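You operate a simulated robot arm through the tools that you are given. There is no shell and no other tool. Be economical: measure what you need, move in short steps, check, and stop when the job is done.

You run a simulated robot arm. Do the job below in one go: nothing can be reset, and whatever is moved stays where it is left.

## Task
Build the stack on the post: orange bump stop, black bearing, thrust washer.
Fine: in that order from the foot up, each pushed down home.

It is judged by the outcome, as a careful person would: the job done as asked, and still so three seconds after it is handed in. It fails if anything else is knocked over, pushed out of place, dropped, spilled or broken.

## Robot
A 7-joint arm with a two-finger parallel gripper, fixed in place. Base frame: the origin is at the foot of the arm, x ahead of it, y to its left, z up; the work surface is at about z = 0. Lengths are in m, angles in degrees, forces in N, time in s.
With the tool pointing down near the work surface it reaches from about 0.24 to 0.62 m from the base axis. Its first joint turns from -66.0 to 66.0 degrees. Payload 2.6 kg.
Tool frame: the origin (TCP) lies between the finger pads and is the grasp point; the fingertips stand 0.03 m ahead of it; z points along the fingers, y is the line along which they close. The gripper opens to 0.094 m. The fingers are 0.028 m wide and 0.01 m thick; the gripper's body (0.05 by 0.096 m) begins 0.055 m behind the TCP.
Orientation is told as [roll, pitch, yaw] about the base's x, y, z axes, in that order, counted from this pose: with the fingers straight down and closing along the base's y, the tool's x points along the base's -x, its y along +y and its z along -z.

## Interface
- The arm moves only by the tool arm_command. Its argument "steps" is a list of rows, each an object of numbers (a shift or turn left out is 0, a gripper value left out holds the last): "dx", "dy", "dz": the shift along the tool's x, y, z in cm; "wx", "wy", "wz": the turn, a rotation vector about the tool's x, y, z in rad; "hand": the gripper command, from -1 (shut) to 1 (fully open), values between in proportion. In form: [{"dx": .., "dy": .., "dz": .., "wx": .., "wy": .., "wz": .., "hand": ..}, ...]. A call has 1 to 10 rows; each row shifts and turns the commanded pose from where the row before left it, along the tool's axes as they then stand. A row lasts 0.2 s, in which the tool goes at most 0.05 m and 8.6 degrees; a call with a longer step from one row to the next is refused whole, and so is a gripper value outside its range. Where a pose cannot be reached the arm comes as near as it can. A force on the tool above 40 N (or 10 N above the force at the start of the call, whichever is more), or a blocked arm, ends the call early, and 0.2 s more pass. The fingers move at their own pace (about 0.072 m/s each) and stop on an object; they squeeze with about 43 N. The grip force told is the motor's: it shows also when the fingers shut on nothing. Time passes only in rows, and 0.2 s behind the last, so rows that do not move let the fingers close. The reply holds the time, the measured pose of the TCP, the force on the tool along the base axes, the opening and the grip force, in the units named above and with some noise, with the torque about the TCP (base axes, N m) and any sound that the robot's microphone picked up, and new pictures: "views" is both (left out), scene, wrist or none.
- Cameras (640 x 400 px; columns grow to the right, rows downward): "scene" is fixed at [0.0386, 0.4142, 0.595]; the picture's right is [-0.79, -0.61, 0.00], its down [-0.26, 0.33, -0.91] and it looks along [0.56, -0.72, -0.42] (base axes); focal length 324 px, centre (320, 200). "wrist" rides on the gripper at [0.076, 0.014, -0.102] in the tool frame; the picture's right is [-0.18, 0.98, 0.00], its down [-0.75, -0.14, -0.64] and it looks along [-0.63, -0.12, 0.77] (tool axes); focal length 243 px, centre (320, 200). There is no depth. A picture from a camera that has moved, and an enlarged one, comes with that camera's place and axes in the base frame and with its lens. The place of the scene camera against the robot may be out by one fixed shift of up to 0.025 m in any direction.
- inspect(camera, box): a new picture of the part [left, top, right, bottom] of that camera's present view, enlarged. The clock stands still meanwhile.
- close_job(): hands the job in; it is judged then, once.

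Go step by step. Nothing tells you positions but the pictures and the camera data: compare them with the known pose of the tool, close in by small moves and look again before you grip or let go. The budget is 120 turns and 200 pictures, counting those below and the enlarged ones. Unless the task says otherwise, let go and move clear before handing in, and close with one line.

The tools are called after "Call:" by a JSON object that holds its "api" and its "payload". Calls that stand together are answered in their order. arm_command: Moves the arm, as the interface text tells. Its arguments: {"type":"object","properties":{"steps":{"type":"array","items":{"type":"object","properties":{"dx":{"type":"number"},"dy":{"type":"number"},"dz":{"type":"number"},"wx":{"type":"number"},"wy":{"type":"number"},"wz":{"type":"number"},"hand":{"type":"number"}}}},"views":{"type":"string","enum":["both","scene","wrist","none"]}},"required":["steps"]} The other tools are called the same way: inspect (camera, box) takes an enlarged picture of a part of a camera's view; close_job () hands the job in.

At the start:

```text
t: 0.0
tcp_pos: [0.3334, -0.1376, 0.4019]
tool_rot: [0.0, 0.0, 0.0]
ft_force: [-0.1, 0.1, -0.6]
moment: [-0.03, 0.0, 0.0]
gripper_width: 0.0941
grip_force: 0.1
```

scene: 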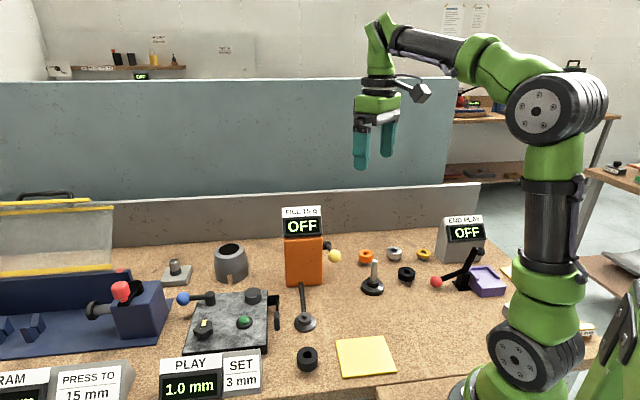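
wrist: 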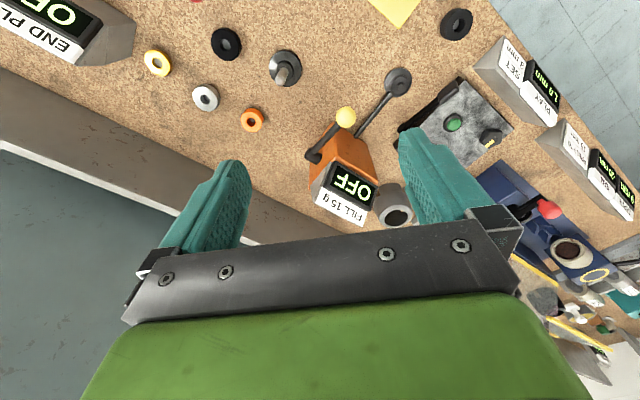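

I see a bench with a small post (dark foot), and rings near it: orange, grey, yellow, black. I'll enlarge both views to identify them.

Call:
{"api": "inspect", "payload": {"camera": "scene", "box": [270, 200, 510, 350]}}

Call:
{"api": "inspect", "payload": {"camera": "wrist", "box": [130, 0, 450, 200]}}

```text
2.67 times, centred on (390, 275) of scene
camera zoom: at [0.0386, 0.4142, 0.595], right [-0.79, -0.61, 0.0], down [-0.26, 0.33, -0.91], along [0.56, -0.72, -0.42], focal length 865 px, centre (133, 0)
```

zoom: 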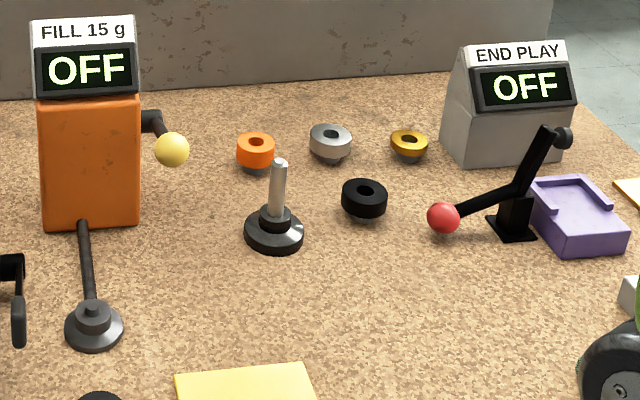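

```text
2.00 times, centred on (290, 100) of wrist
camera zoom: at [0.2571, -0.1236, 0.5043], right [0.18, 0.98, 0.0], down [0.75, -0.14, 0.64], along [0.63, -0.12, -0.77], focal length 485 px, centre (380, 400)
```

zoom: 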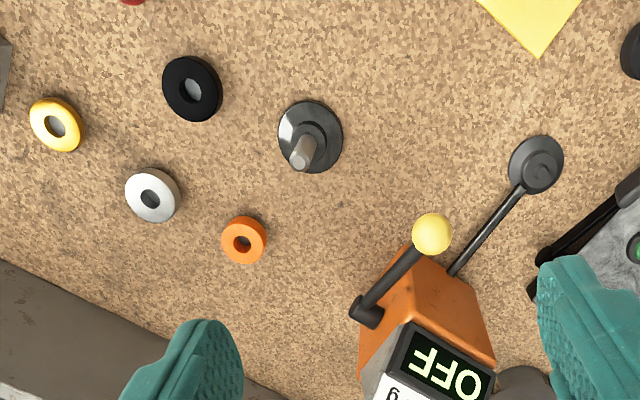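

The rings sit on short stubs. I'll move closer above them to tell the thrust washer (grey or yellow) and measure.

Call:
{"api": "arm_command", "payload": {"steps": [{"dx": 0.6, "dy": -3.2, "dz": 2.8}, {"dx": 0.6, "dy": -3.2, "dz": 2.8}, {"dx": 0.6, "dy": -3.2, "dz": 2.8}, {"dx": 0.6, "dy": -3.2, "dz": 2.8}, {"dx": 0.6, "dy": -3.2, "dz": 2.8}, {}], "views": "wrist"}}

Call:
{"api": "inspect", "payload": {"camera": "scene", "box": [340, 230, 450, 300]}}

```text
t: 1.4
tcp_pos: [0.3039, -0.3, 0.2607]
tool_rot: [0.0, 0.0, 0.0]
ft_force: [-0.1, -0.4, -0.2]
moment: [-0.02, 0.04, 0.02]
gripper_width: 0.094
grip_force: 0.0
camera wrist: at [0.2266, -0.2855, 0.3629], right [0.18, 0.98, 0.0], down [0.75, -0.14, 0.64], along [0.63, -0.12, -0.77], focal length 243 px, centre (320, 200)
```

wrist: 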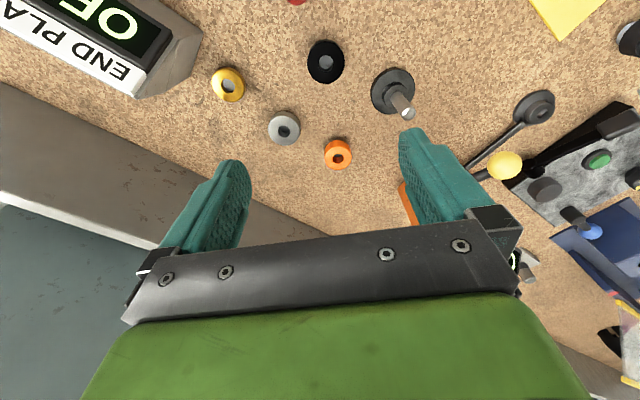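

```text
5.71 times, centred on (395, 265) of scene
camera zoom: at [0.0386, 0.4142, 0.595], right [-0.79, -0.61, 0.0], down [-0.26, 0.33, -0.91], along [0.56, -0.72, -0.42], focal length 1853 px, centre (-109, -171)
```

zoom: 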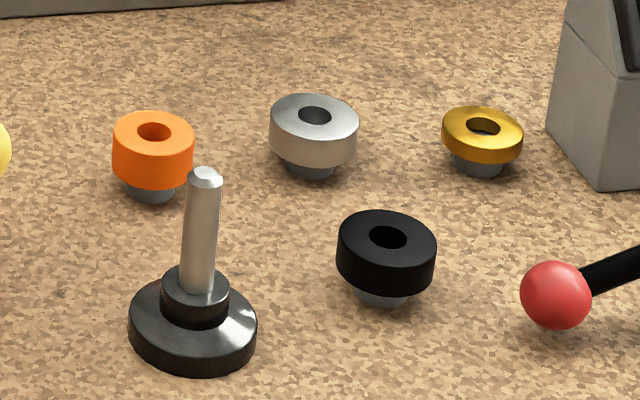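

The yellow ring looks thinnest. I'll look more closely at the candidates, including the second black ring near the note.

Call:
{"api": "inspect", "payload": {"camera": "wrist", "box": [200, 30, 424, 170]}}

Call:
{"api": "inspect", "payload": {"camera": "scene", "box": [380, 235, 440, 290]}}

Call:
{"api": "inspect", "payload": {"camera": "scene", "box": [270, 320, 400, 400]}}

```text
2.86 times, centred on (312, 100) of wrist
camera zoom: at [0.2266, -0.2855, 0.3629], right [0.18, 0.98, 0.0], down [0.75, -0.14, 0.64], along [0.63, -0.12, -0.77], focal length 693 px, centre (343, 486)
```

zoom: 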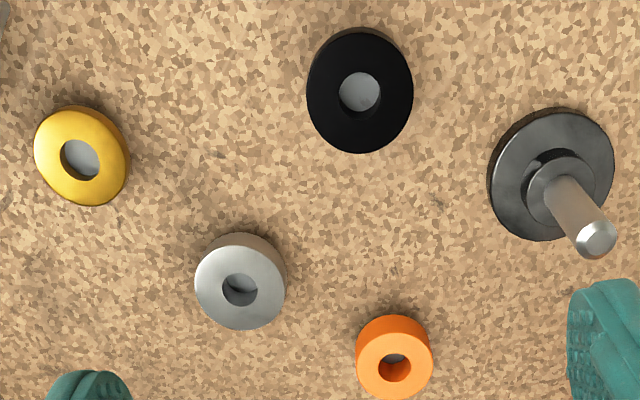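

```text
7.27 times, centred on (410, 262) of scene
camera zoom: at [0.0386, 0.4142, 0.595], right [-0.79, -0.61, 0.0], down [-0.26, 0.33, -0.91], along [0.56, -0.72, -0.42], focal length 2358 px, centre (-334, -254)
```

zoom: 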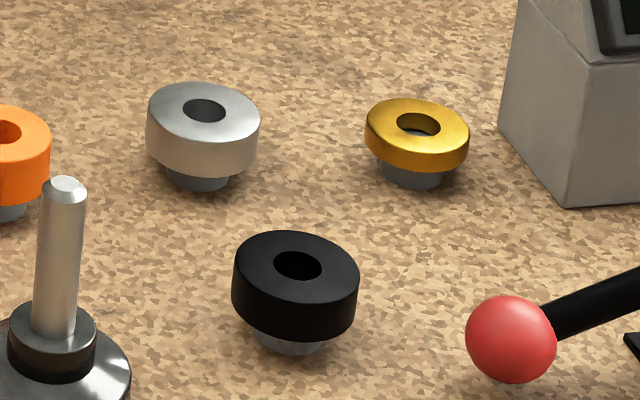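

```text
4.92 times, centred on (335, 360) of scene
camera zoom: at [0.0386, 0.4142, 0.595], right [-0.79, -0.61, 0.0], down [-0.26, 0.33, -0.91], along [0.56, -0.72, -0.42], focal length 1596 px, centre (246, -588)
```

zoom: 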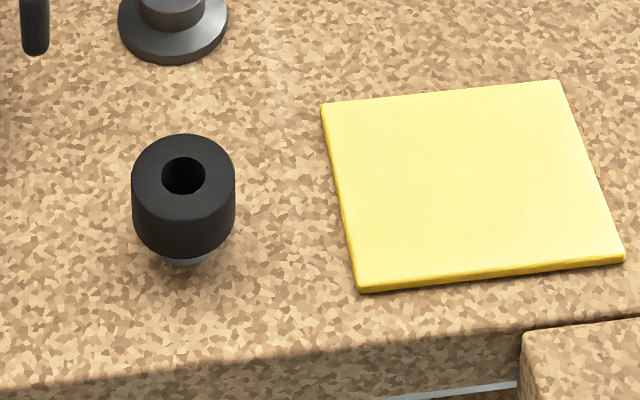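

Part identification: orange bump stop (≈0.417,-0.293), wide black bearing (≈0.289,-0.292), thin yellow thrust washer (≈0.292,-0.419), post (≈0.345,-0.204). Going above the orange one with a narrower opening.

Call:
{"api": "arm_command", "payload": {"steps": [{"dx": -2.82, "dy": 0.2, "dz": 3.5, "hand": 0.5}, {"dx": -2.82, "dy": 0.2, "dz": 3.5}, {"dx": -2.82, "dy": 0.2, "dz": 3.5}, {"dx": -2.82, "dy": 0.2, "dz": 3.5}, {}, {}], "views": "both"}}

```text
t: 2.8
tcp_pos: [0.4157, -0.2917, 0.1229]
tool_rot: [-0.1, -0.1, -0.1]
ft_force: [0.1, 0.8, -0.8]
moment: [0.0, 0.02, 0.0]
gripper_width: 0.0706
grip_force: 0.2
camera wrist: at [0.3397, -0.2772, 0.2253], right [0.18, 0.98, 0.0], down [0.75, -0.14, 0.64], along [0.63, -0.12, -0.77], focal length 243 px, centre (320, 200)
```

scene: 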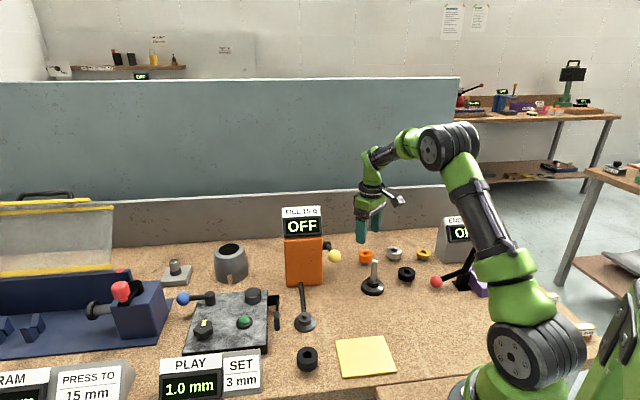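
wrist: 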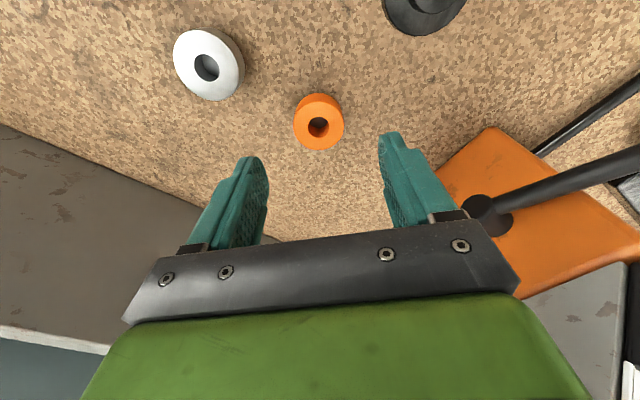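

Orange is centred between the fingers at about (0.419,-0.293). Lowering partway and checking height.

Call:
{"api": "arm_command", "payload": {"steps": [{"dx": -0.15, "dy": -0.05, "dz": 2.5}, {"dx": -0.1, "dy": -0.05, "dz": 2.3}, {}], "views": "wrist"}}

Call:
{"api": "inspect", "payload": {"camera": "scene", "box": [330, 210, 430, 300]}}

```text
t: 3.6
tcp_pos: [0.4185, -0.2926, 0.0744]
tool_rot: [0.0, 0.0, 0.0]
ft_force: [0.3, 0.3, -0.3]
moment: [-0.01, 0.01, 0.02]
gripper_width: 0.0707
grip_force: 0.0
camera wrist: at [0.3428, -0.2784, 0.1759], right [0.18, 0.98, 0.0], down [0.75, -0.14, 0.64], along [0.63, -0.12, -0.77], focal length 243 px, centre (320, 200)
```

wrist: 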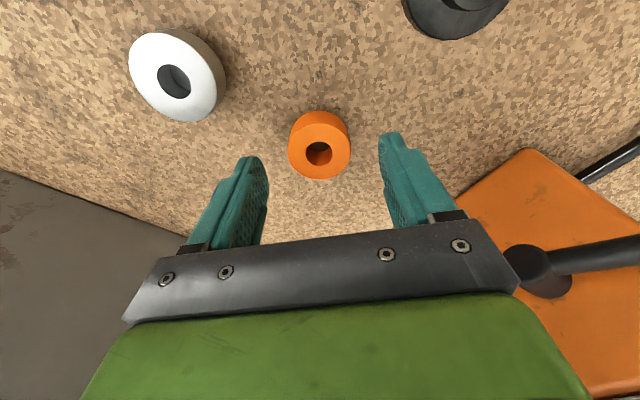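

```text
4.44 times, centred on (380, 255) of scene
camera zoom: at [0.0386, 0.4142, 0.595], right [-0.79, -0.61, 0.0], down [-0.26, 0.33, -0.91], along [0.56, -0.72, -0.42], focal length 1441 px, centre (53, -44)
```

zoom: 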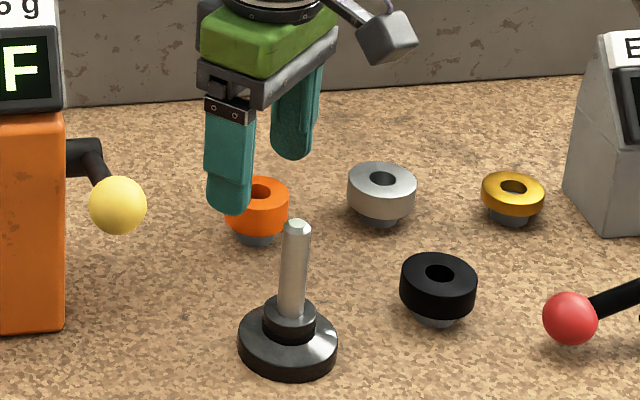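

Orange top is at z≈0.036, centred. Lowering so the tips are level with its bottom, then gripping.

Call:
{"api": "arm_command", "payload": {"steps": [{"dz": 1.5}, {"dz": 1.4}, {"hand": -1}, {}, {}, {}], "views": "wrist"}}

```text
t: 5.0
tcp_pos: [0.4203, -0.2915, 0.0485]
tool_rot: [0.0, -0.1, 0.0]
ft_force: [-0.2, -0.4, -0.1]
moment: [-0.01, 0.01, 0.02]
gripper_width: 0.0393
grip_force: 43.1
camera wrist: at [0.3426, -0.2779, 0.1488], right [0.18, 0.98, 0.0], down [0.75, -0.14, 0.64], along [0.63, -0.12, -0.77], focal length 243 px, centre (320, 200)
```

wrist: 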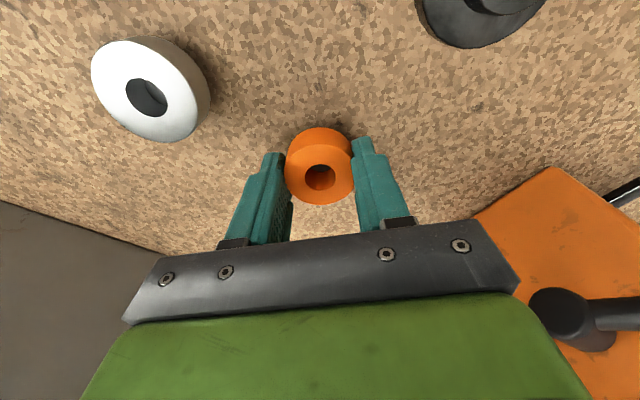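

Gripped (opening 39 mm). Lifting straight up and checking.

Call:
{"api": "arm_command", "payload": {"steps": [{"dz": -2}, {"dz": -3.5}, {"dz": -3.5}, {"dz": -3.5}, {}], "views": "wrist"}}

Call:
{"api": "inspect", "payload": {"camera": "scene", "box": [330, 180, 430, 300]}}

```text
t: 6.2
tcp_pos: [0.419, -0.2921, 0.1729]
tool_rot: [0.0, 0.1, 0.0]
ft_force: [0.7, 0.7, -0.3]
moment: [0.0, -0.02, -0.01]
gripper_width: 0.0392
grip_force: 43.0
camera wrist: at [0.3426, -0.2777, 0.2753], right [0.18, 0.98, 0.0], down [0.75, -0.14, 0.64], along [0.63, -0.12, -0.77], focal length 243 px, centre (320, 200)
```

wrist: 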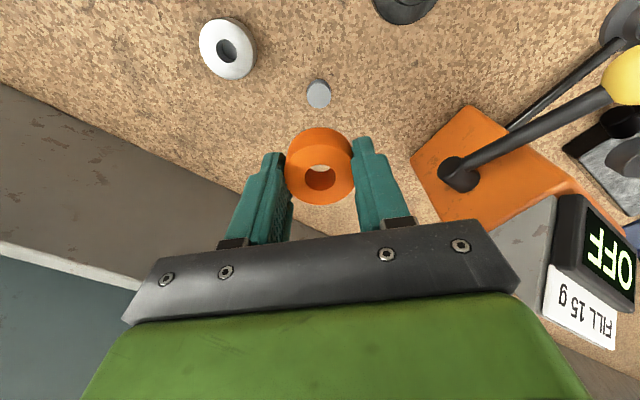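

```text
3.33 times, centred on (380, 240) of scene
camera zoom: at [0.0386, 0.4142, 0.595], right [-0.79, -0.61, 0.0], down [-0.26, 0.33, -0.91], along [0.56, -0.72, -0.42], focal length 1081 px, centre (120, 67)
```

zoom: 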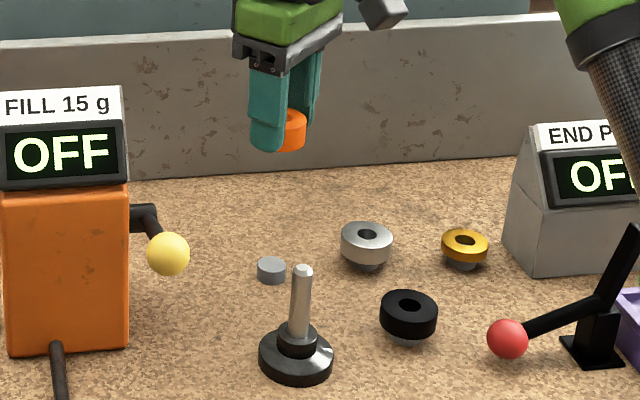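

Orange ring is held level and its stand stayed put. Moving over the post at height (ring well above the tip).

Call:
{"api": "arm_command", "payload": {"steps": [{"dx": 2.5, "dy": 2.9}, {"dx": 2.5, "dy": 2.9}, {"dx": 2.5, "dy": 2.9}, {}, {}], "views": "wrist"}}

Call:
{"api": "inspect", "payload": {"camera": "scene", "box": [320, 190, 430, 300]}}

Call:
{"api": "inspect", "payload": {"camera": "wrist", "box": [240, 40, 400, 220]}}

```text
t: 7.4
tcp_pos: [0.3442, -0.2039, 0.1718]
tool_rot: [0.1, 0.0, 0.1]
ft_force: [0.3, -0.4, -0.3]
moment: [0.0, 0.01, 0.0]
gripper_width: 0.0393
grip_force: 42.4
camera wrist: at [0.2674, -0.1896, 0.2738], right [0.18, 0.98, 0.0], down [0.75, -0.14, 0.64], along [0.63, -0.12, -0.77], focal length 243 px, centre (320, 200)
```

wrist: 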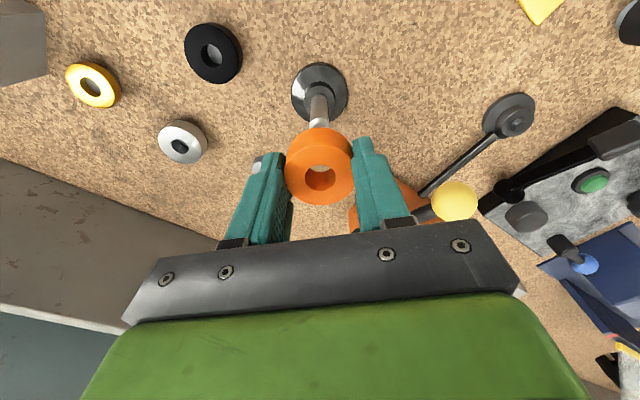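

```text
3.64 times, centred on (375, 245) of scene
camera zoom: at [0.0386, 0.4142, 0.595], right [-0.79, -0.61, 0.0], down [-0.26, 0.33, -0.91], along [0.56, -0.72, -0.42], focal length 1179 px, centre (120, 36)
```

zoom: 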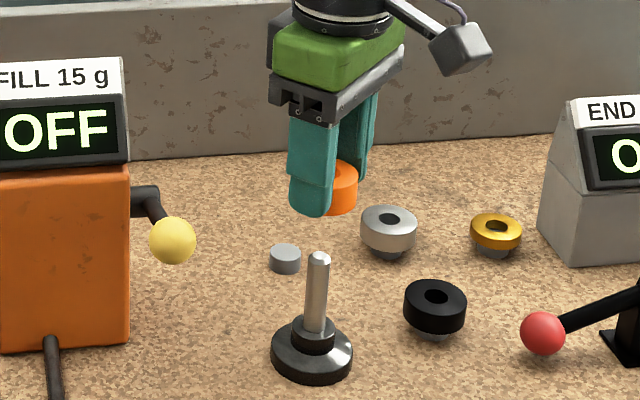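

```text
2.22 times, centred on (320, 130) of wrist
camera zoom: at [0.2674, -0.1896, 0.2738], right [0.18, 0.98, 0.0], down [0.75, -0.14, 0.64], along [0.63, -0.12, -0.77], focal length 539 px, centre (320, 356)
```

zoom: 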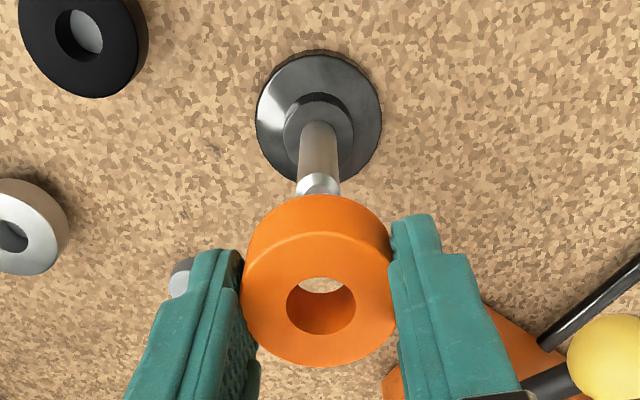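

Ring and post are aligned to within about a millimetre; tip at z≈0.088. Lowering until the ring's bottom is just above the tip, then checking.

Call:
{"api": "arm_command", "payload": {"steps": [{"dz": 2, "dy": -0.04}, {"dz": 2}, {}], "views": "none"}}

Call:
{"api": "inspect", "payload": {"camera": "wrist", "box": [240, 40, 400, 220]}}

Call:
{"api": "inspect", "payload": {"camera": "scene", "box": [340, 220, 420, 300]}}

```text
t: 8.2
tcp_pos: [0.3439, -0.2046, 0.1296]
tool_rot: [0.1, 0.0, 0.0]
ft_force: [0.9, -0.6, -0.3]
moment: [0.0, 0.05, -0.02]
gripper_width: 0.0392
grip_force: 42.2
```

```text
2.22 times, centred on (320, 130) of wrist
camera zoom: at [0.2672, -0.1904, 0.2319], right [0.18, 0.98, 0.0], down [0.75, -0.14, 0.64], along [0.63, -0.12, -0.77], focal length 539 px, centre (320, 356)
```

zoom: 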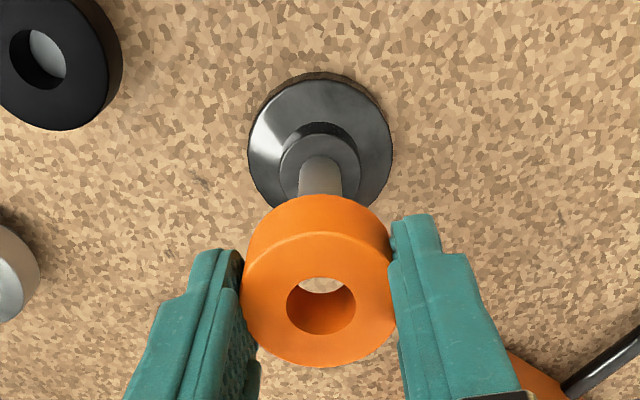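

```text
5.00 times, centred on (380, 260) of scene
camera zoom: at [0.0386, 0.4142, 0.595], right [-0.79, -0.61, 0.0], down [-0.26, 0.33, -0.91], along [0.56, -0.72, -0.42], focal length 1621 px, centre (20, -100)
```

zoom: 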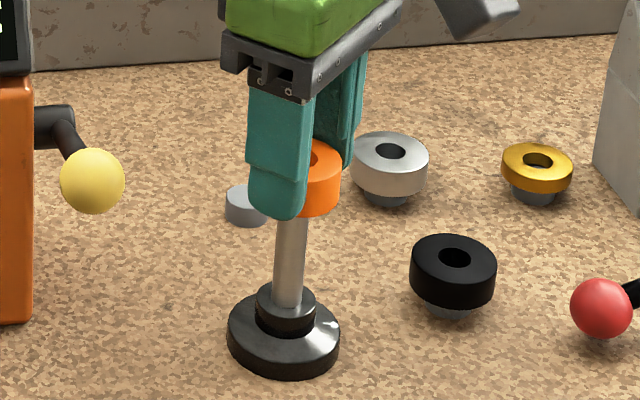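

Wrist view looks aligned; the scene view hints at a small offset, so I'll enlarge it.

Call:
{"api": "inspect", "payload": {"camera": "scene", "box": [378, 240, 418, 300]}}

Call:
{"api": "inspect", "payload": {"camera": "scene", "box": [355, 235, 415, 300]}}

Call:
{"api": "inspect", "payload": {"camera": "wrist", "box": [280, 110, 360, 200]}}

```text
6.67 times, centred on (398, 270) of scene
camera zoom: at [0.0386, 0.4142, 0.595], right [-0.79, -0.61, 0.0], down [-0.26, 0.33, -0.91], along [0.56, -0.72, -0.42], focal length 2162 px, centre (-200, -267)
```

zoom: 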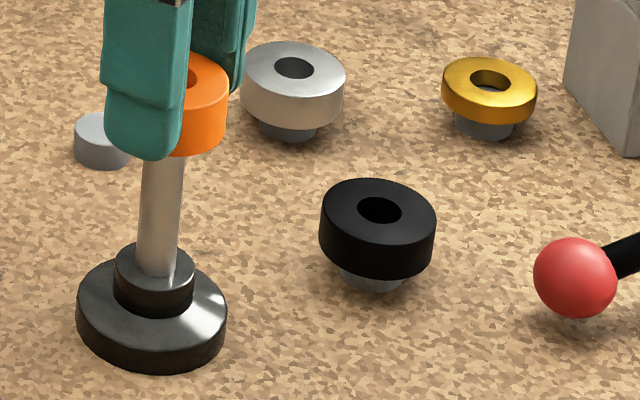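

```text
6.15 times, centred on (385, 268) of scene
camera zoom: at [0.0386, 0.4142, 0.595], right [-0.79, -0.61, 0.0], down [-0.26, 0.33, -0.91], along [0.56, -0.72, -0.42], focal length 1996 px, centre (-80, -215)
```

zoom: 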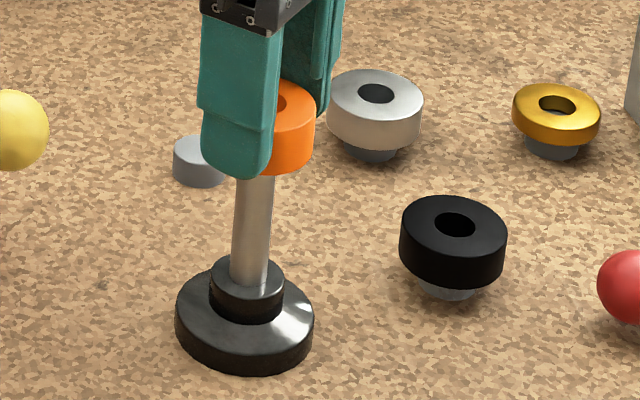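

```text
4.44 times, centred on (320, 155) of wrist
camera zoom: at [0.2672, -0.1904, 0.2319], right [0.18, 0.98, 0.0], down [0.75, -0.14, 0.64], along [0.63, -0.12, -0.77], focal length 1078 px, centre (320, 400)
```

zoom: 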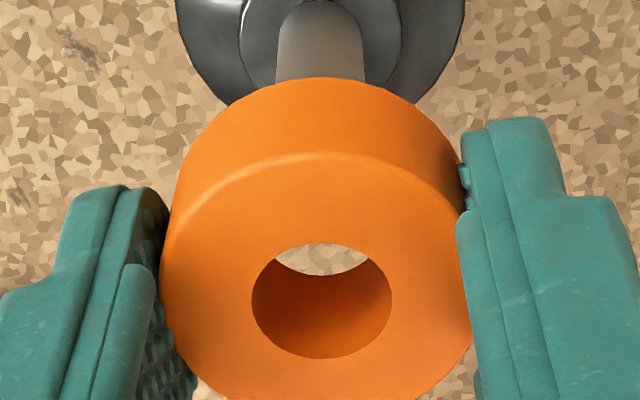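

The scene view suggests the ring is ~1–2 mm short in x. Shifting +1 mm in x and lowering gently while watching forces.

Call:
{"api": "arm_command", "payload": {"steps": [{"dx": -0.12}, {"dz": 0.4}, {"dz": 0.4}, {"dz": 0.3}, {}], "views": "none"}}

Call:
{"api": "inspect", "payload": {"camera": "wrist", "box": [280, 110, 360, 200]}}

```text
t: 9.4
tcp_pos: [0.3451, -0.2036, 0.1184]
tool_rot: [0.0, -0.1, 0.0]
ft_force: [0.2, 0.4, -0.5]
moment: [0.01, 0.02, 0.0]
gripper_width: 0.039
grip_force: 43.2
```

```text
4.44 times, centred on (320, 155) of wrist
camera zoom: at [0.2687, -0.19, 0.2211], right [0.18, 0.98, 0.0], down [0.75, -0.14, 0.64], along [0.63, -0.12, -0.77], focal length 1078 px, centre (320, 400)
```

zoom: 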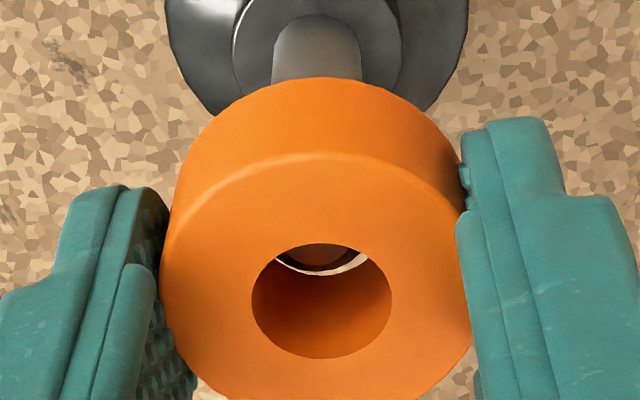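

The tip is visible inside the bore, nearly concentric. Continuing down gently.

Call:
{"api": "arm_command", "payload": {"steps": [{"dz": 0.4}, {"dz": 0.4}, {"dz": 0.4}, {}], "views": "none"}}

Call:
{"api": "inspect", "payload": {"camera": "wrist", "box": [280, 110, 360, 200]}}

```text
t: 10.4
tcp_pos: [0.3466, -0.2043, 0.1059]
tool_rot: [0.0, 0.0, 0.0]
ft_force: [0.1, 0.9, 0.0]
moment: [0.02, -0.03, -0.02]
gripper_width: 0.0393
grip_force: 43.2
```

```text
4.44 times, centred on (320, 155) of wrist
camera zoom: at [0.269, -0.1901, 0.209], right [0.18, 0.98, 0.0], down [0.75, -0.14, 0.64], along [0.63, -0.12, -0.77], focal length 1078 px, centre (320, 400)
```

zoom: 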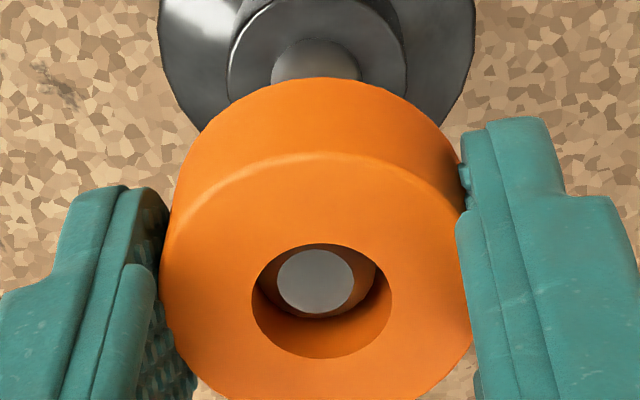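

Threaded on with no force. Nudging −0.6 mm in y to centre, and going down further.

Call:
{"api": "arm_command", "payload": {"steps": [{"dy": -0.06, "dz": 0.4}, {"dz": 0.8}, {"dz": 0.8}, {"dz": 0.8}, {"dz": 0.6}, {}], "views": "none"}}

Call:
{"api": "inspect", "payload": {"camera": "wrist", "box": [240, 60, 400, 220]}}

Call:
{"api": "inspect", "payload": {"camera": "scene", "box": [340, 220, 420, 300]}}

```text
t: 11.8
tcp_pos: [0.3444, -0.2042, 0.0731]
tool_rot: [0.0, 0.0, 0.0]
ft_force: [0.0, -0.2, -1.1]
moment: [0.05, -0.01, 0.04]
gripper_width: 0.0394
grip_force: 42.8
```

```text
2.50 times, centred on (320, 140) of wrist
camera zoom: at [0.2684, -0.1901, 0.1754], right [0.18, 0.98, 0.0], down [0.75, -0.14, 0.64], along [0.63, -0.12, -0.77], focal length 606 px, centre (320, 350)
```

zoom: 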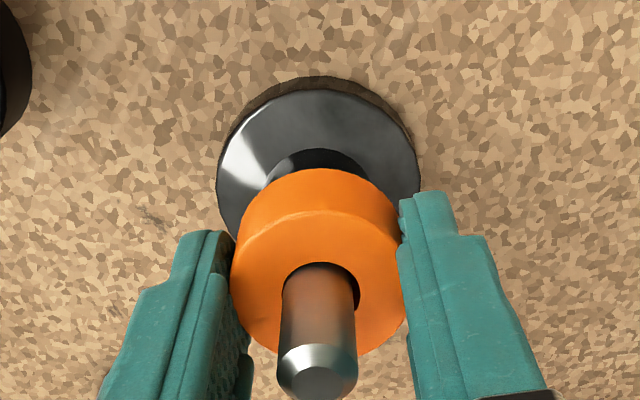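

```text
5.00 times, centred on (380, 260) of scene
camera zoom: at [0.0386, 0.4142, 0.595], right [-0.79, -0.61, 0.0], down [-0.26, 0.33, -0.91], along [0.56, -0.72, -0.42], focal length 1621 px, centre (20, -100)
```

zoom: 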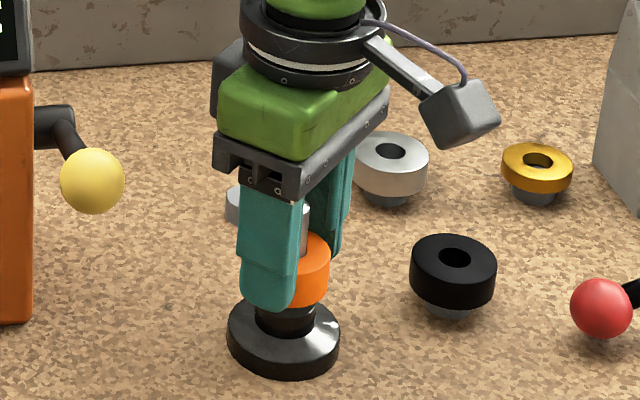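

Close to the collar. Continuing in small steps until contact.

Call:
{"api": "arm_command", "payload": {"steps": [{"dy": -0.04, "dz": 0.3}, {"dz": 0.3}, {"dz": 0.3}, {"dz": 0.2}, {}], "views": "none"}}

Call:
{"api": "inspect", "payload": {"camera": "scene", "box": [355, 235, 415, 300]}}

Call:
{"api": "inspect", "payload": {"camera": "wrist", "box": [240, 60, 400, 220]}}

```text
t: 13.0
tcp_pos: [0.3451, -0.2054, 0.0626]
tool_rot: [0.0, -0.1, 0.0]
ft_force: [-5.8, 2.3, 15.1]
moment: [0.14, 0.17, 0.02]
gripper_width: 0.0392
grip_force: 43.2
```

```text
6.15 times, centred on (385, 268) of scene
camera zoom: at [0.0385, 0.4143, 0.595], right [-0.79, -0.61, 0.0], down [-0.26, 0.33, -0.91], along [0.56, -0.72, -0.42], focal length 1996 px, centre (-80, -215)
```

zoom: 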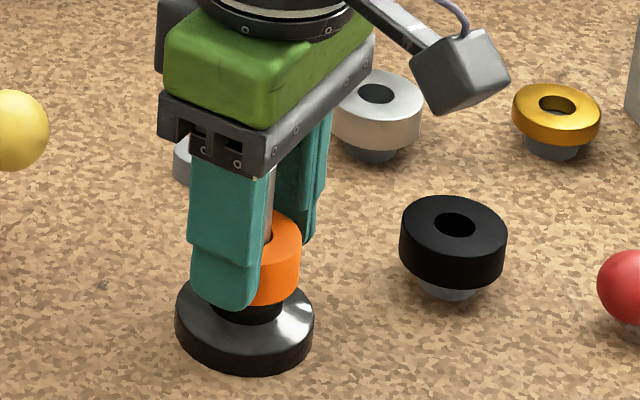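

```text
2.50 times, centred on (320, 140) of wrist
camera zoom: at [0.2682, -0.1912, 0.1647], right [0.18, 0.98, 0.0], down [0.75, -0.14, 0.64], along [0.63, -0.12, -0.77], focal length 606 px, centre (320, 350)
```

zoom: 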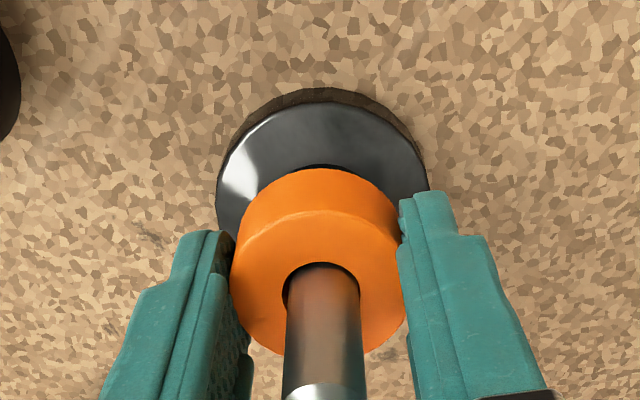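

Contact with 15 N. Easing off, releasing, then rising to inspect.

Call:
{"api": "arm_command", "payload": {"steps": [{"dx": 0.05, "dz": -0.1}, {"hand": 0.4}, {}, {"dz": -3}, {"dz": -4}, {"dz": -3}, {}], "views": "wrist"}}

Call:
{"api": "inspect", "payload": {"camera": "scene", "box": [355, 235, 415, 300]}}

Call:
{"api": "inspect", "payload": {"camera": "wrist", "box": [240, 20, 400, 180]}}

```text
t: 14.6
tcp_pos: [0.3434, -0.2046, 0.165]
tool_rot: [-0.1, 0.0, 0.1]
ft_force: [0.2, 0.5, 0.1]
moment: [-0.01, 0.01, 0.01]
gripper_width: 0.0662
grip_force: 0.1
camera wrist: at [0.2683, -0.1903, 0.267], right [0.18, 0.98, 0.0], down [0.75, -0.14, 0.64], along [0.63, -0.12, -0.77], focal length 243 px, centre (320, 200)
```

wrist: 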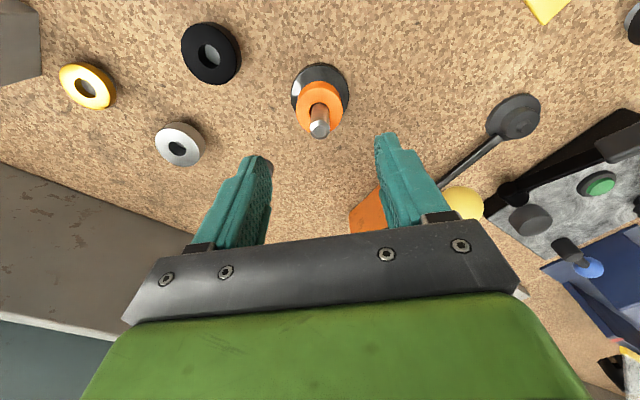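

```text
6.15 times, centred on (385, 268) of scene
camera zoom: at [0.0386, 0.4142, 0.595], right [-0.79, -0.61, 0.0], down [-0.26, 0.33, -0.91], along [0.56, -0.72, -0.42], focal length 1996 px, centre (-80, -215)
```

zoom: 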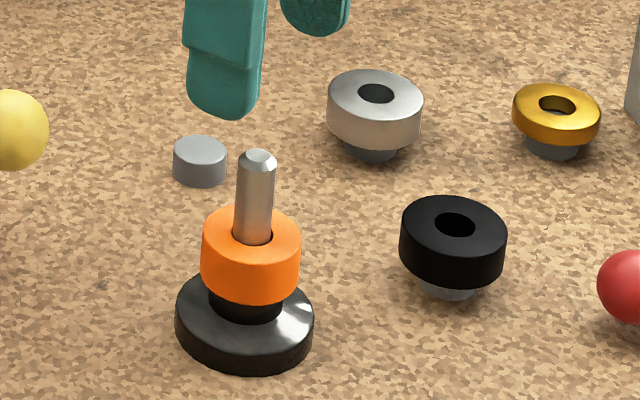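

```text
2.50 times, centred on (320, 100) of wrist
camera zoom: at [0.2683, -0.1903, 0.267], right [0.18, 0.98, 0.0], down [0.75, -0.14, 0.64], along [0.63, -0.12, -0.77], focal length 606 px, centre (320, 450)
```

zoom: 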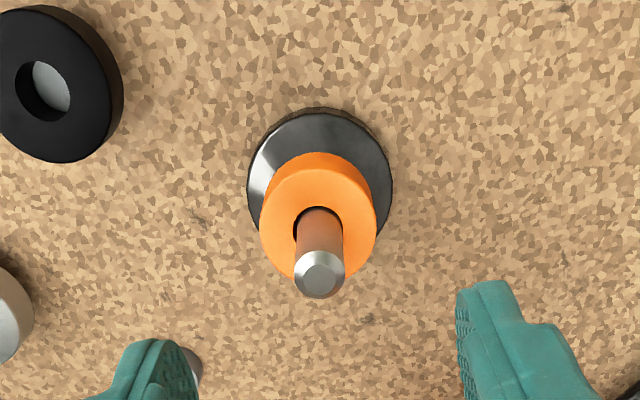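

The bump stop sits on the collar, foot unmoved. Now over the black bearing at about (0.288,-0.288).

Call:
{"api": "arm_command", "payload": {"steps": [{"dx": 1.8, "dy": -2.8, "hand": 0.62}, {"dx": 1.8, "dy": -2.8}, {"dx": 1.9, "dy": -2.8, "dz": 1}, {"dz": 3.3}, {}], "views": "both"}}

```text
t: 15.8
tcp_pos: [0.287, -0.2905, 0.122]
tool_rot: [0.0, 0.0, 0.1]
ft_force: [0.5, -0.5, -0.2]
moment: [-0.01, 0.0, 0.04]
gripper_width: 0.076
grip_force: 0.0
camera wrist: at [0.2101, -0.2755, 0.2242], right [0.18, 0.98, 0.0], down [0.75, -0.14, 0.64], along [0.63, -0.12, -0.77], focal length 243 px, centre (320, 200)
```

scene: 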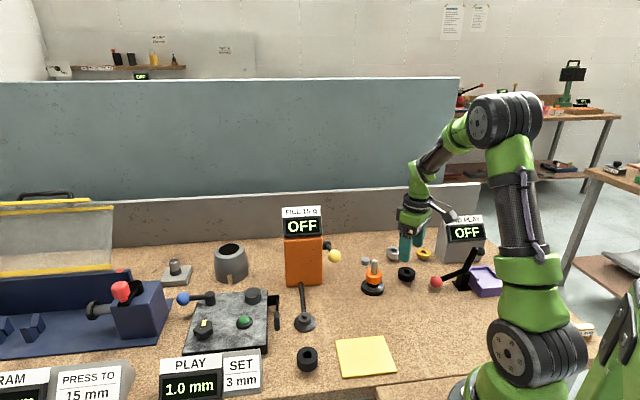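
wrist: 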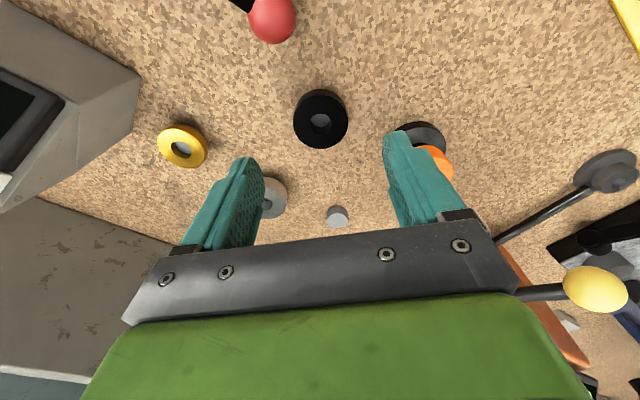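

Black bearing is directly below (0.2885,-0.290). Descending to grip.

Call:
{"api": "arm_command", "payload": {"steps": [{"dz": 3, "dx": -0.1}, {"dz": 2.5}, {"dz": 1.2}, {"dz": 0.9}, {}], "views": "wrist"}}

```text
t: 17.0
tcp_pos: [0.2923, -0.2905, 0.0438]
tool_rot: [0.1, 0.0, -0.1]
ft_force: [0.0, 0.0, -0.5]
moment: [-0.01, 0.02, 0.0]
gripper_width: 0.076
grip_force: 0.1
camera wrist: at [0.2153, -0.276, 0.147], right [0.18, 0.98, 0.0], down [0.75, -0.14, 0.64], along [0.63, -0.12, -0.77], focal length 243 px, centre (320, 200)
```

wrist: 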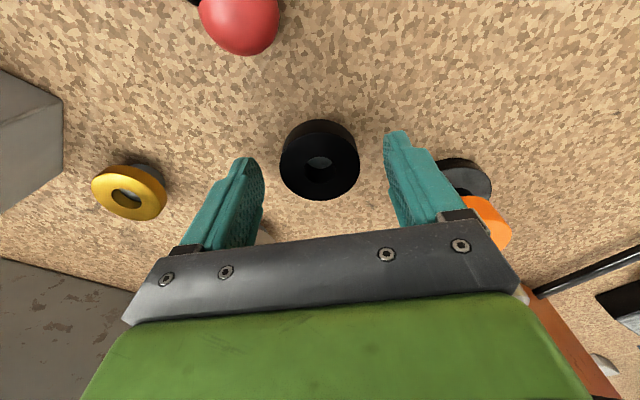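

Slight x correction (−2 mm), then gripping and lifting.

Call:
{"api": "arm_command", "payload": {"steps": [{"dx": 0.2}, {"hand": -1}, {}, {}, {"dz": -2}, {"dz": -3.5}, {"dz": -3.5}, {"dz": -3.5}, {}], "views": "wrist"}}

Call:
{"api": "inspect", "payload": {"camera": "wrist", "box": [240, 60, 400, 220]}}

```text
t: 19.0
tcp_pos: [0.2889, -0.2914, 0.1678]
tool_rot: [-0.1, -0.1, 0.1]
ft_force: [0.8, 0.3, -1.2]
moment: [0.02, -0.02, 0.0]
gripper_width: 0.0437
grip_force: 42.9
camera wrist: at [0.212, -0.2774, 0.2714], right [0.18, 0.98, 0.0], down [0.75, -0.14, 0.64], along [0.63, -0.12, -0.77], focal length 243 px, centre (320, 200)
```

wrist: 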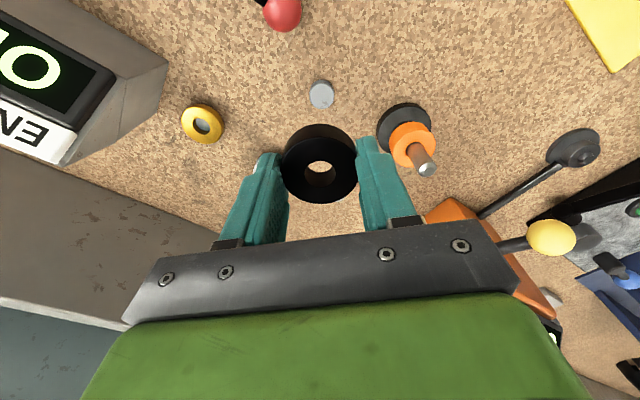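

```text
2.50 times, centred on (320, 140) of wrist
camera zoom: at [0.212, -0.2774, 0.2714], right [0.18, 0.98, 0.0], down [0.75, -0.14, 0.64], along [0.63, -0.12, -0.77], focal length 606 px, centre (320, 350)
```

zoom: 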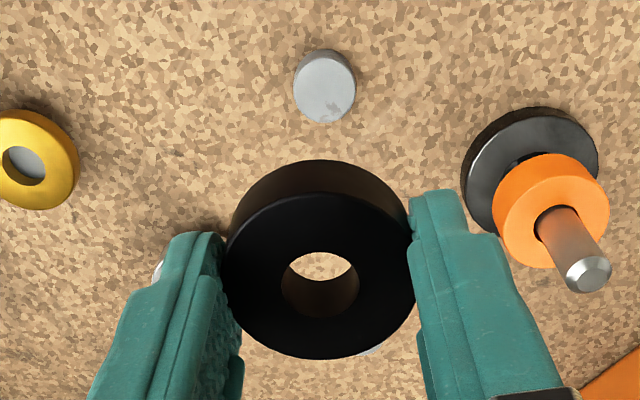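

Bearing held. Returning to exactly the earlier post position at height.

Call:
{"api": "arm_command", "payload": {"steps": [{"dx": -1.9, "dy": 2.8}, {"dx": -1.9, "dy": 2.8}, {"dx": -1.8, "dy": 2.8}, {"dz": 2}, {"dz": 1.5}, {}, {}], "views": "none"}}

Call:
{"api": "inspect", "payload": {"camera": "wrist", "box": [260, 70, 380, 200]}}

Call:
{"api": "inspect", "payload": {"camera": "scene", "box": [355, 235, 415, 300]}}

```text
t: 20.6
tcp_pos: [0.3439, -0.2071, 0.1342]
tool_rot: [0.1, 0.0, 0.1]
ft_force: [-0.3, -1.3, -1.2]
moment: [0.0, 0.02, 0.0]
gripper_width: 0.0435
grip_force: 42.9
```

```text
3.08 times, centred on (320, 135) of wrist
camera zoom: at [0.2671, -0.1927, 0.2372], right [0.18, 0.98, 0.0], down [0.75, -0.14, 0.64], along [0.63, -0.12, -0.77], focal length 746 px, centre (320, 400)
```

zoom: 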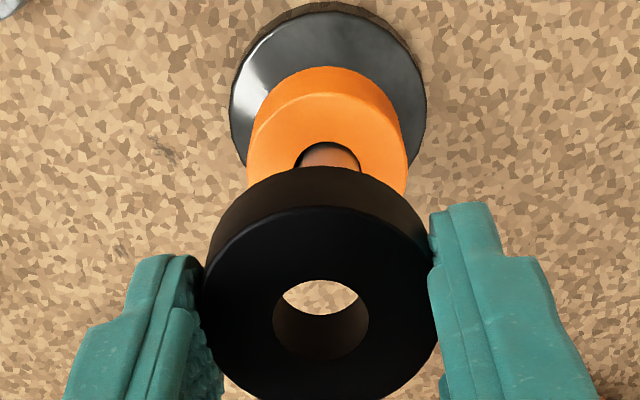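

```text
6.15 times, centred on (385, 268) of scene
camera zoom: at [0.0386, 0.4142, 0.595], right [-0.79, -0.61, 0.0], down [-0.26, 0.33, -0.91], along [0.56, -0.72, -0.42], focal length 1996 px, centre (-80, -215)
```

zoom: 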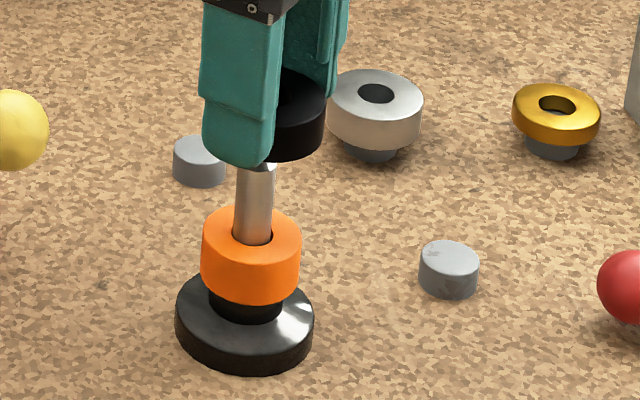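

The shaft is ~2 mm to the +y side; correcting y +2 mm and x +0.8 mm, then lowering to where the tip shows in the bore.

Call:
{"api": "arm_command", "payload": {"steps": [{"dx": -0.08, "dy": 0.2}, {"dz": 0.5}, {"dz": 0.4}, {}], "views": "none"}}

Call:
{"api": "inspect", "payload": {"camera": "wrist", "box": [270, 90, 370, 200]}}

```text
t: 21.6
tcp_pos: [0.346, -0.2051, 0.1255]
tool_rot: [-0.1, 0.0, 0.0]
ft_force: [-0.3, 0.5, -1.8]
moment: [-0.04, 0.01, 0.02]
gripper_width: 0.0436
grip_force: 43.0
```

```text
3.64 times, centred on (320, 145) of wrist
camera zoom: at [0.2692, -0.1903, 0.2281], right [0.18, 0.98, 0.0], down [0.75, -0.14, 0.64], along [0.63, -0.12, -0.77], focal length 882 px, centre (320, 400)
```

zoom: 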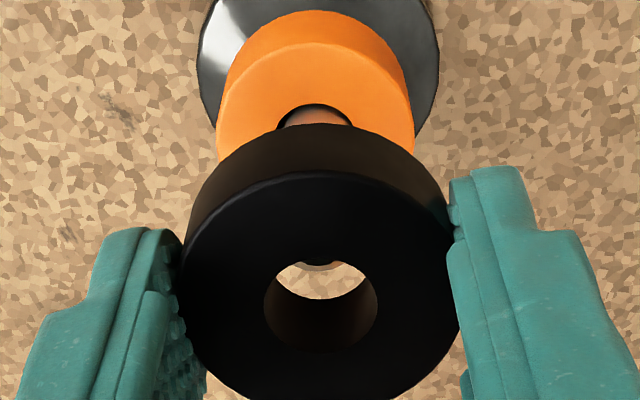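

Tip column is centred on the bore. Lowering a bit more.

Call:
{"api": "arm_command", "payload": {"steps": [{"dz": 0.3}, {"dz": 0.3}, {}], "views": "none"}}

Call:
{"api": "inspect", "payload": {"camera": "wrist", "box": [280, 110, 360, 200]}}

```text
t: 22.4
tcp_pos: [0.3474, -0.2028, 0.1191]
tool_rot: [0.0, 0.0, 0.0]
ft_force: [0.2, -0.2, -1.5]
moment: [0.01, 0.0, -0.02]
gripper_width: 0.0435
grip_force: 43.8
```

```text
4.44 times, centred on (320, 155) of wrist
camera zoom: at [0.2701, -0.1895, 0.2221], right [0.18, 0.98, 0.0], down [0.75, -0.14, 0.64], along [0.63, -0.12, -0.77], focal length 1078 px, centre (320, 400)
```

zoom: 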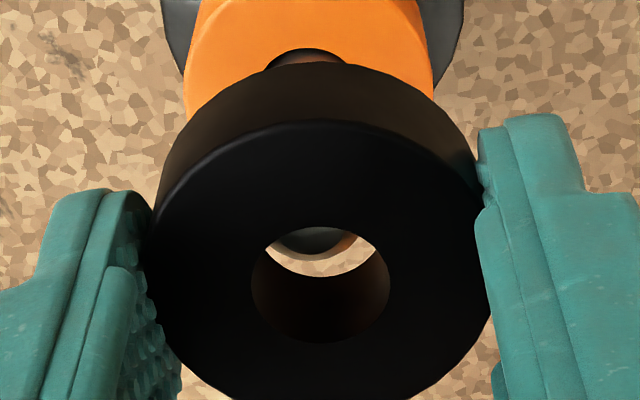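

Compared with the orange one at this height, the bearing is ~2 mm too far in +x and ~1 mm in +y. Correcting and re-checking.

Call:
{"api": "arm_command", "payload": {"steps": [{"dx": 0.2, "dy": -0.08}, {"dz": 0.1}, {}, {}], "views": "none"}}

Call:
{"api": "inspect", "payload": {"camera": "wrist", "box": [280, 110, 360, 200]}}

```text
t: 23.4
tcp_pos: [0.3445, -0.2044, 0.1182]
tool_rot: [-0.2, -0.1, 0.0]
ft_force: [1.6, -1.5, 1.8]
moment: [-0.05, -0.07, -0.03]
gripper_width: 0.0436
grip_force: 42.7
```

```text
4.44 times, centred on (320, 155) of wrist
camera zoom: at [0.2677, -0.19, 0.2208], right [0.18, 0.98, 0.0], down [0.75, -0.14, 0.64], along [0.63, -0.12, -0.77], focal length 1078 px, centre (320, 400)
```

zoom: 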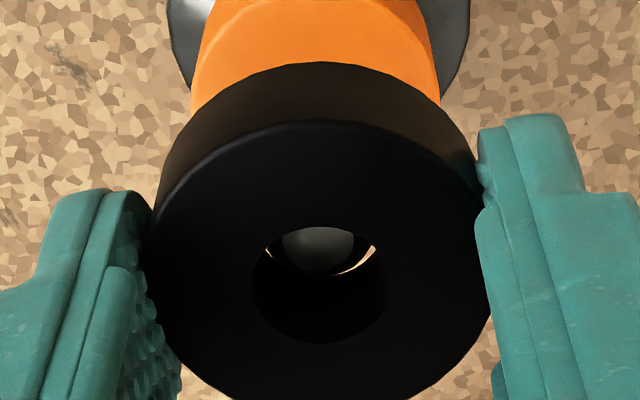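

Tip is now at the bore mouth with light contact; nudging with the force and lowering.

Call:
{"api": "arm_command", "payload": {"steps": [{"dx": -0.05, "dy": -0.03}, {"dz": 0.3}, {"dz": 0.3}, {}], "views": "none"}}

Call:
{"api": "inspect", "payload": {"camera": "wrist", "box": [280, 110, 360, 200]}}

```text
t: 24.4
tcp_pos: [0.3442, -0.2039, 0.112]
tool_rot: [0.0, -0.1, 0.0]
ft_force: [2.6, -3.8, 0.5]
moment: [-0.09, -0.09, 0.03]
gripper_width: 0.0438
grip_force: 43.1
```

```text
4.44 times, centred on (320, 155) of wrist
camera zoom: at [0.2682, -0.19, 0.2146], right [0.18, 0.98, 0.0], down [0.75, -0.14, 0.64], along [0.63, -0.12, -0.77], focal length 1078 px, centre (320, 400)
```

zoom: 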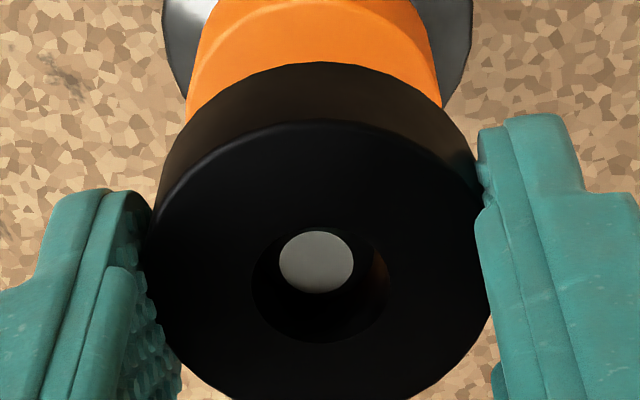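

Threaded. Relieving the side force and continuing down.

Call:
{"api": "arm_command", "payload": {"steps": [{"dx": -0.06, "dy": -0.07}, {"dz": 0.4}, {"dz": 0.5}, {"dz": 0.5}, {}], "views": "none"}}

Call:
{"api": "inspect", "payload": {"camera": "scene", "box": [355, 235, 415, 300]}}

Call:
{"api": "inspect", "payload": {"camera": "wrist", "box": [280, 110, 360, 200]}}

```text
t: 25.6
tcp_pos: [0.3461, -0.2057, 0.0986]
tool_rot: [0.0, -0.1, 0.0]
ft_force: [0.1, 0.7, -0.8]
moment: [-0.01, -0.01, -0.02]
gripper_width: 0.0437
grip_force: 43.3
```

```text
6.15 times, centred on (385, 268) of scene
camera zoom: at [0.0386, 0.4142, 0.595], right [-0.79, -0.61, 0.0], down [-0.26, 0.33, -0.91], along [0.56, -0.72, -0.42], focal length 1996 px, centre (-80, -215)
```

zoom: 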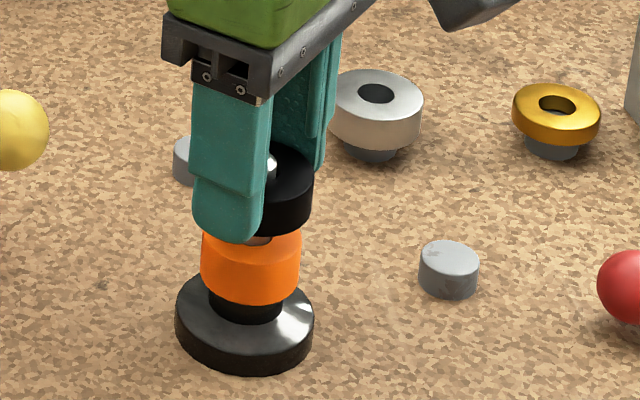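

```text
4.44 times, centred on (320, 155) of wrist
camera zoom: at [0.2683, -0.1912, 0.2008], right [0.18, 0.98, 0.0], down [0.75, -0.14, 0.64], along [0.63, -0.12, -0.77], focal length 1078 px, centre (320, 400)
```

zoom: 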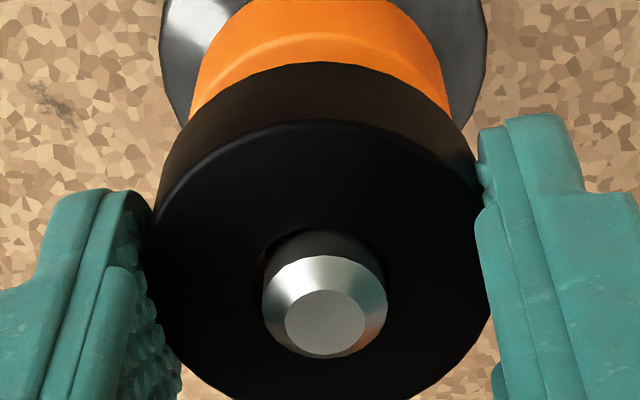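

Free-sliding and centred. Lowering to contact.

Call:
{"api": "arm_command", "payload": {"steps": [{"dz": 0.3}, {"dz": 0.3}, {"dz": 0.3}, {"dz": 0.2}, {}], "views": "none"}}

Call:
{"api": "inspect", "payload": {"camera": "scene", "box": [355, 235, 415, 300]}}

```text
t: 26.8
tcp_pos: [0.3457, -0.2053, 0.0875]
tool_rot: [0.0, 0.1, 0.1]
ft_force: [-0.1, -1.2, -1.2]
moment: [-0.01, 0.02, 0.03]
gripper_width: 0.0437
grip_force: 43.4
```

```text
6.15 times, centred on (385, 268) of scene
camera zoom: at [0.0386, 0.4142, 0.595], right [-0.79, -0.61, 0.0], down [-0.26, 0.33, -0.91], along [0.56, -0.72, -0.42], focal length 1996 px, centre (-80, -215)
```

zoom: 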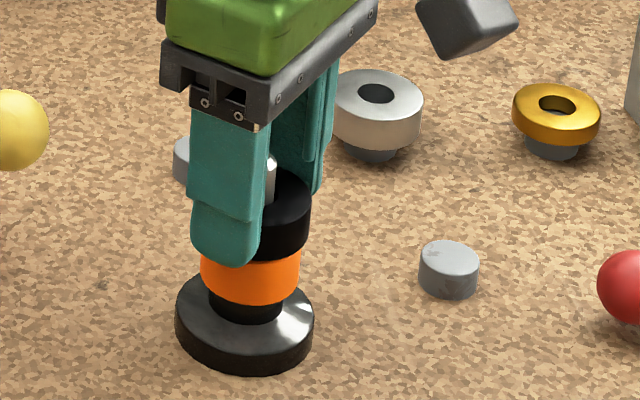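

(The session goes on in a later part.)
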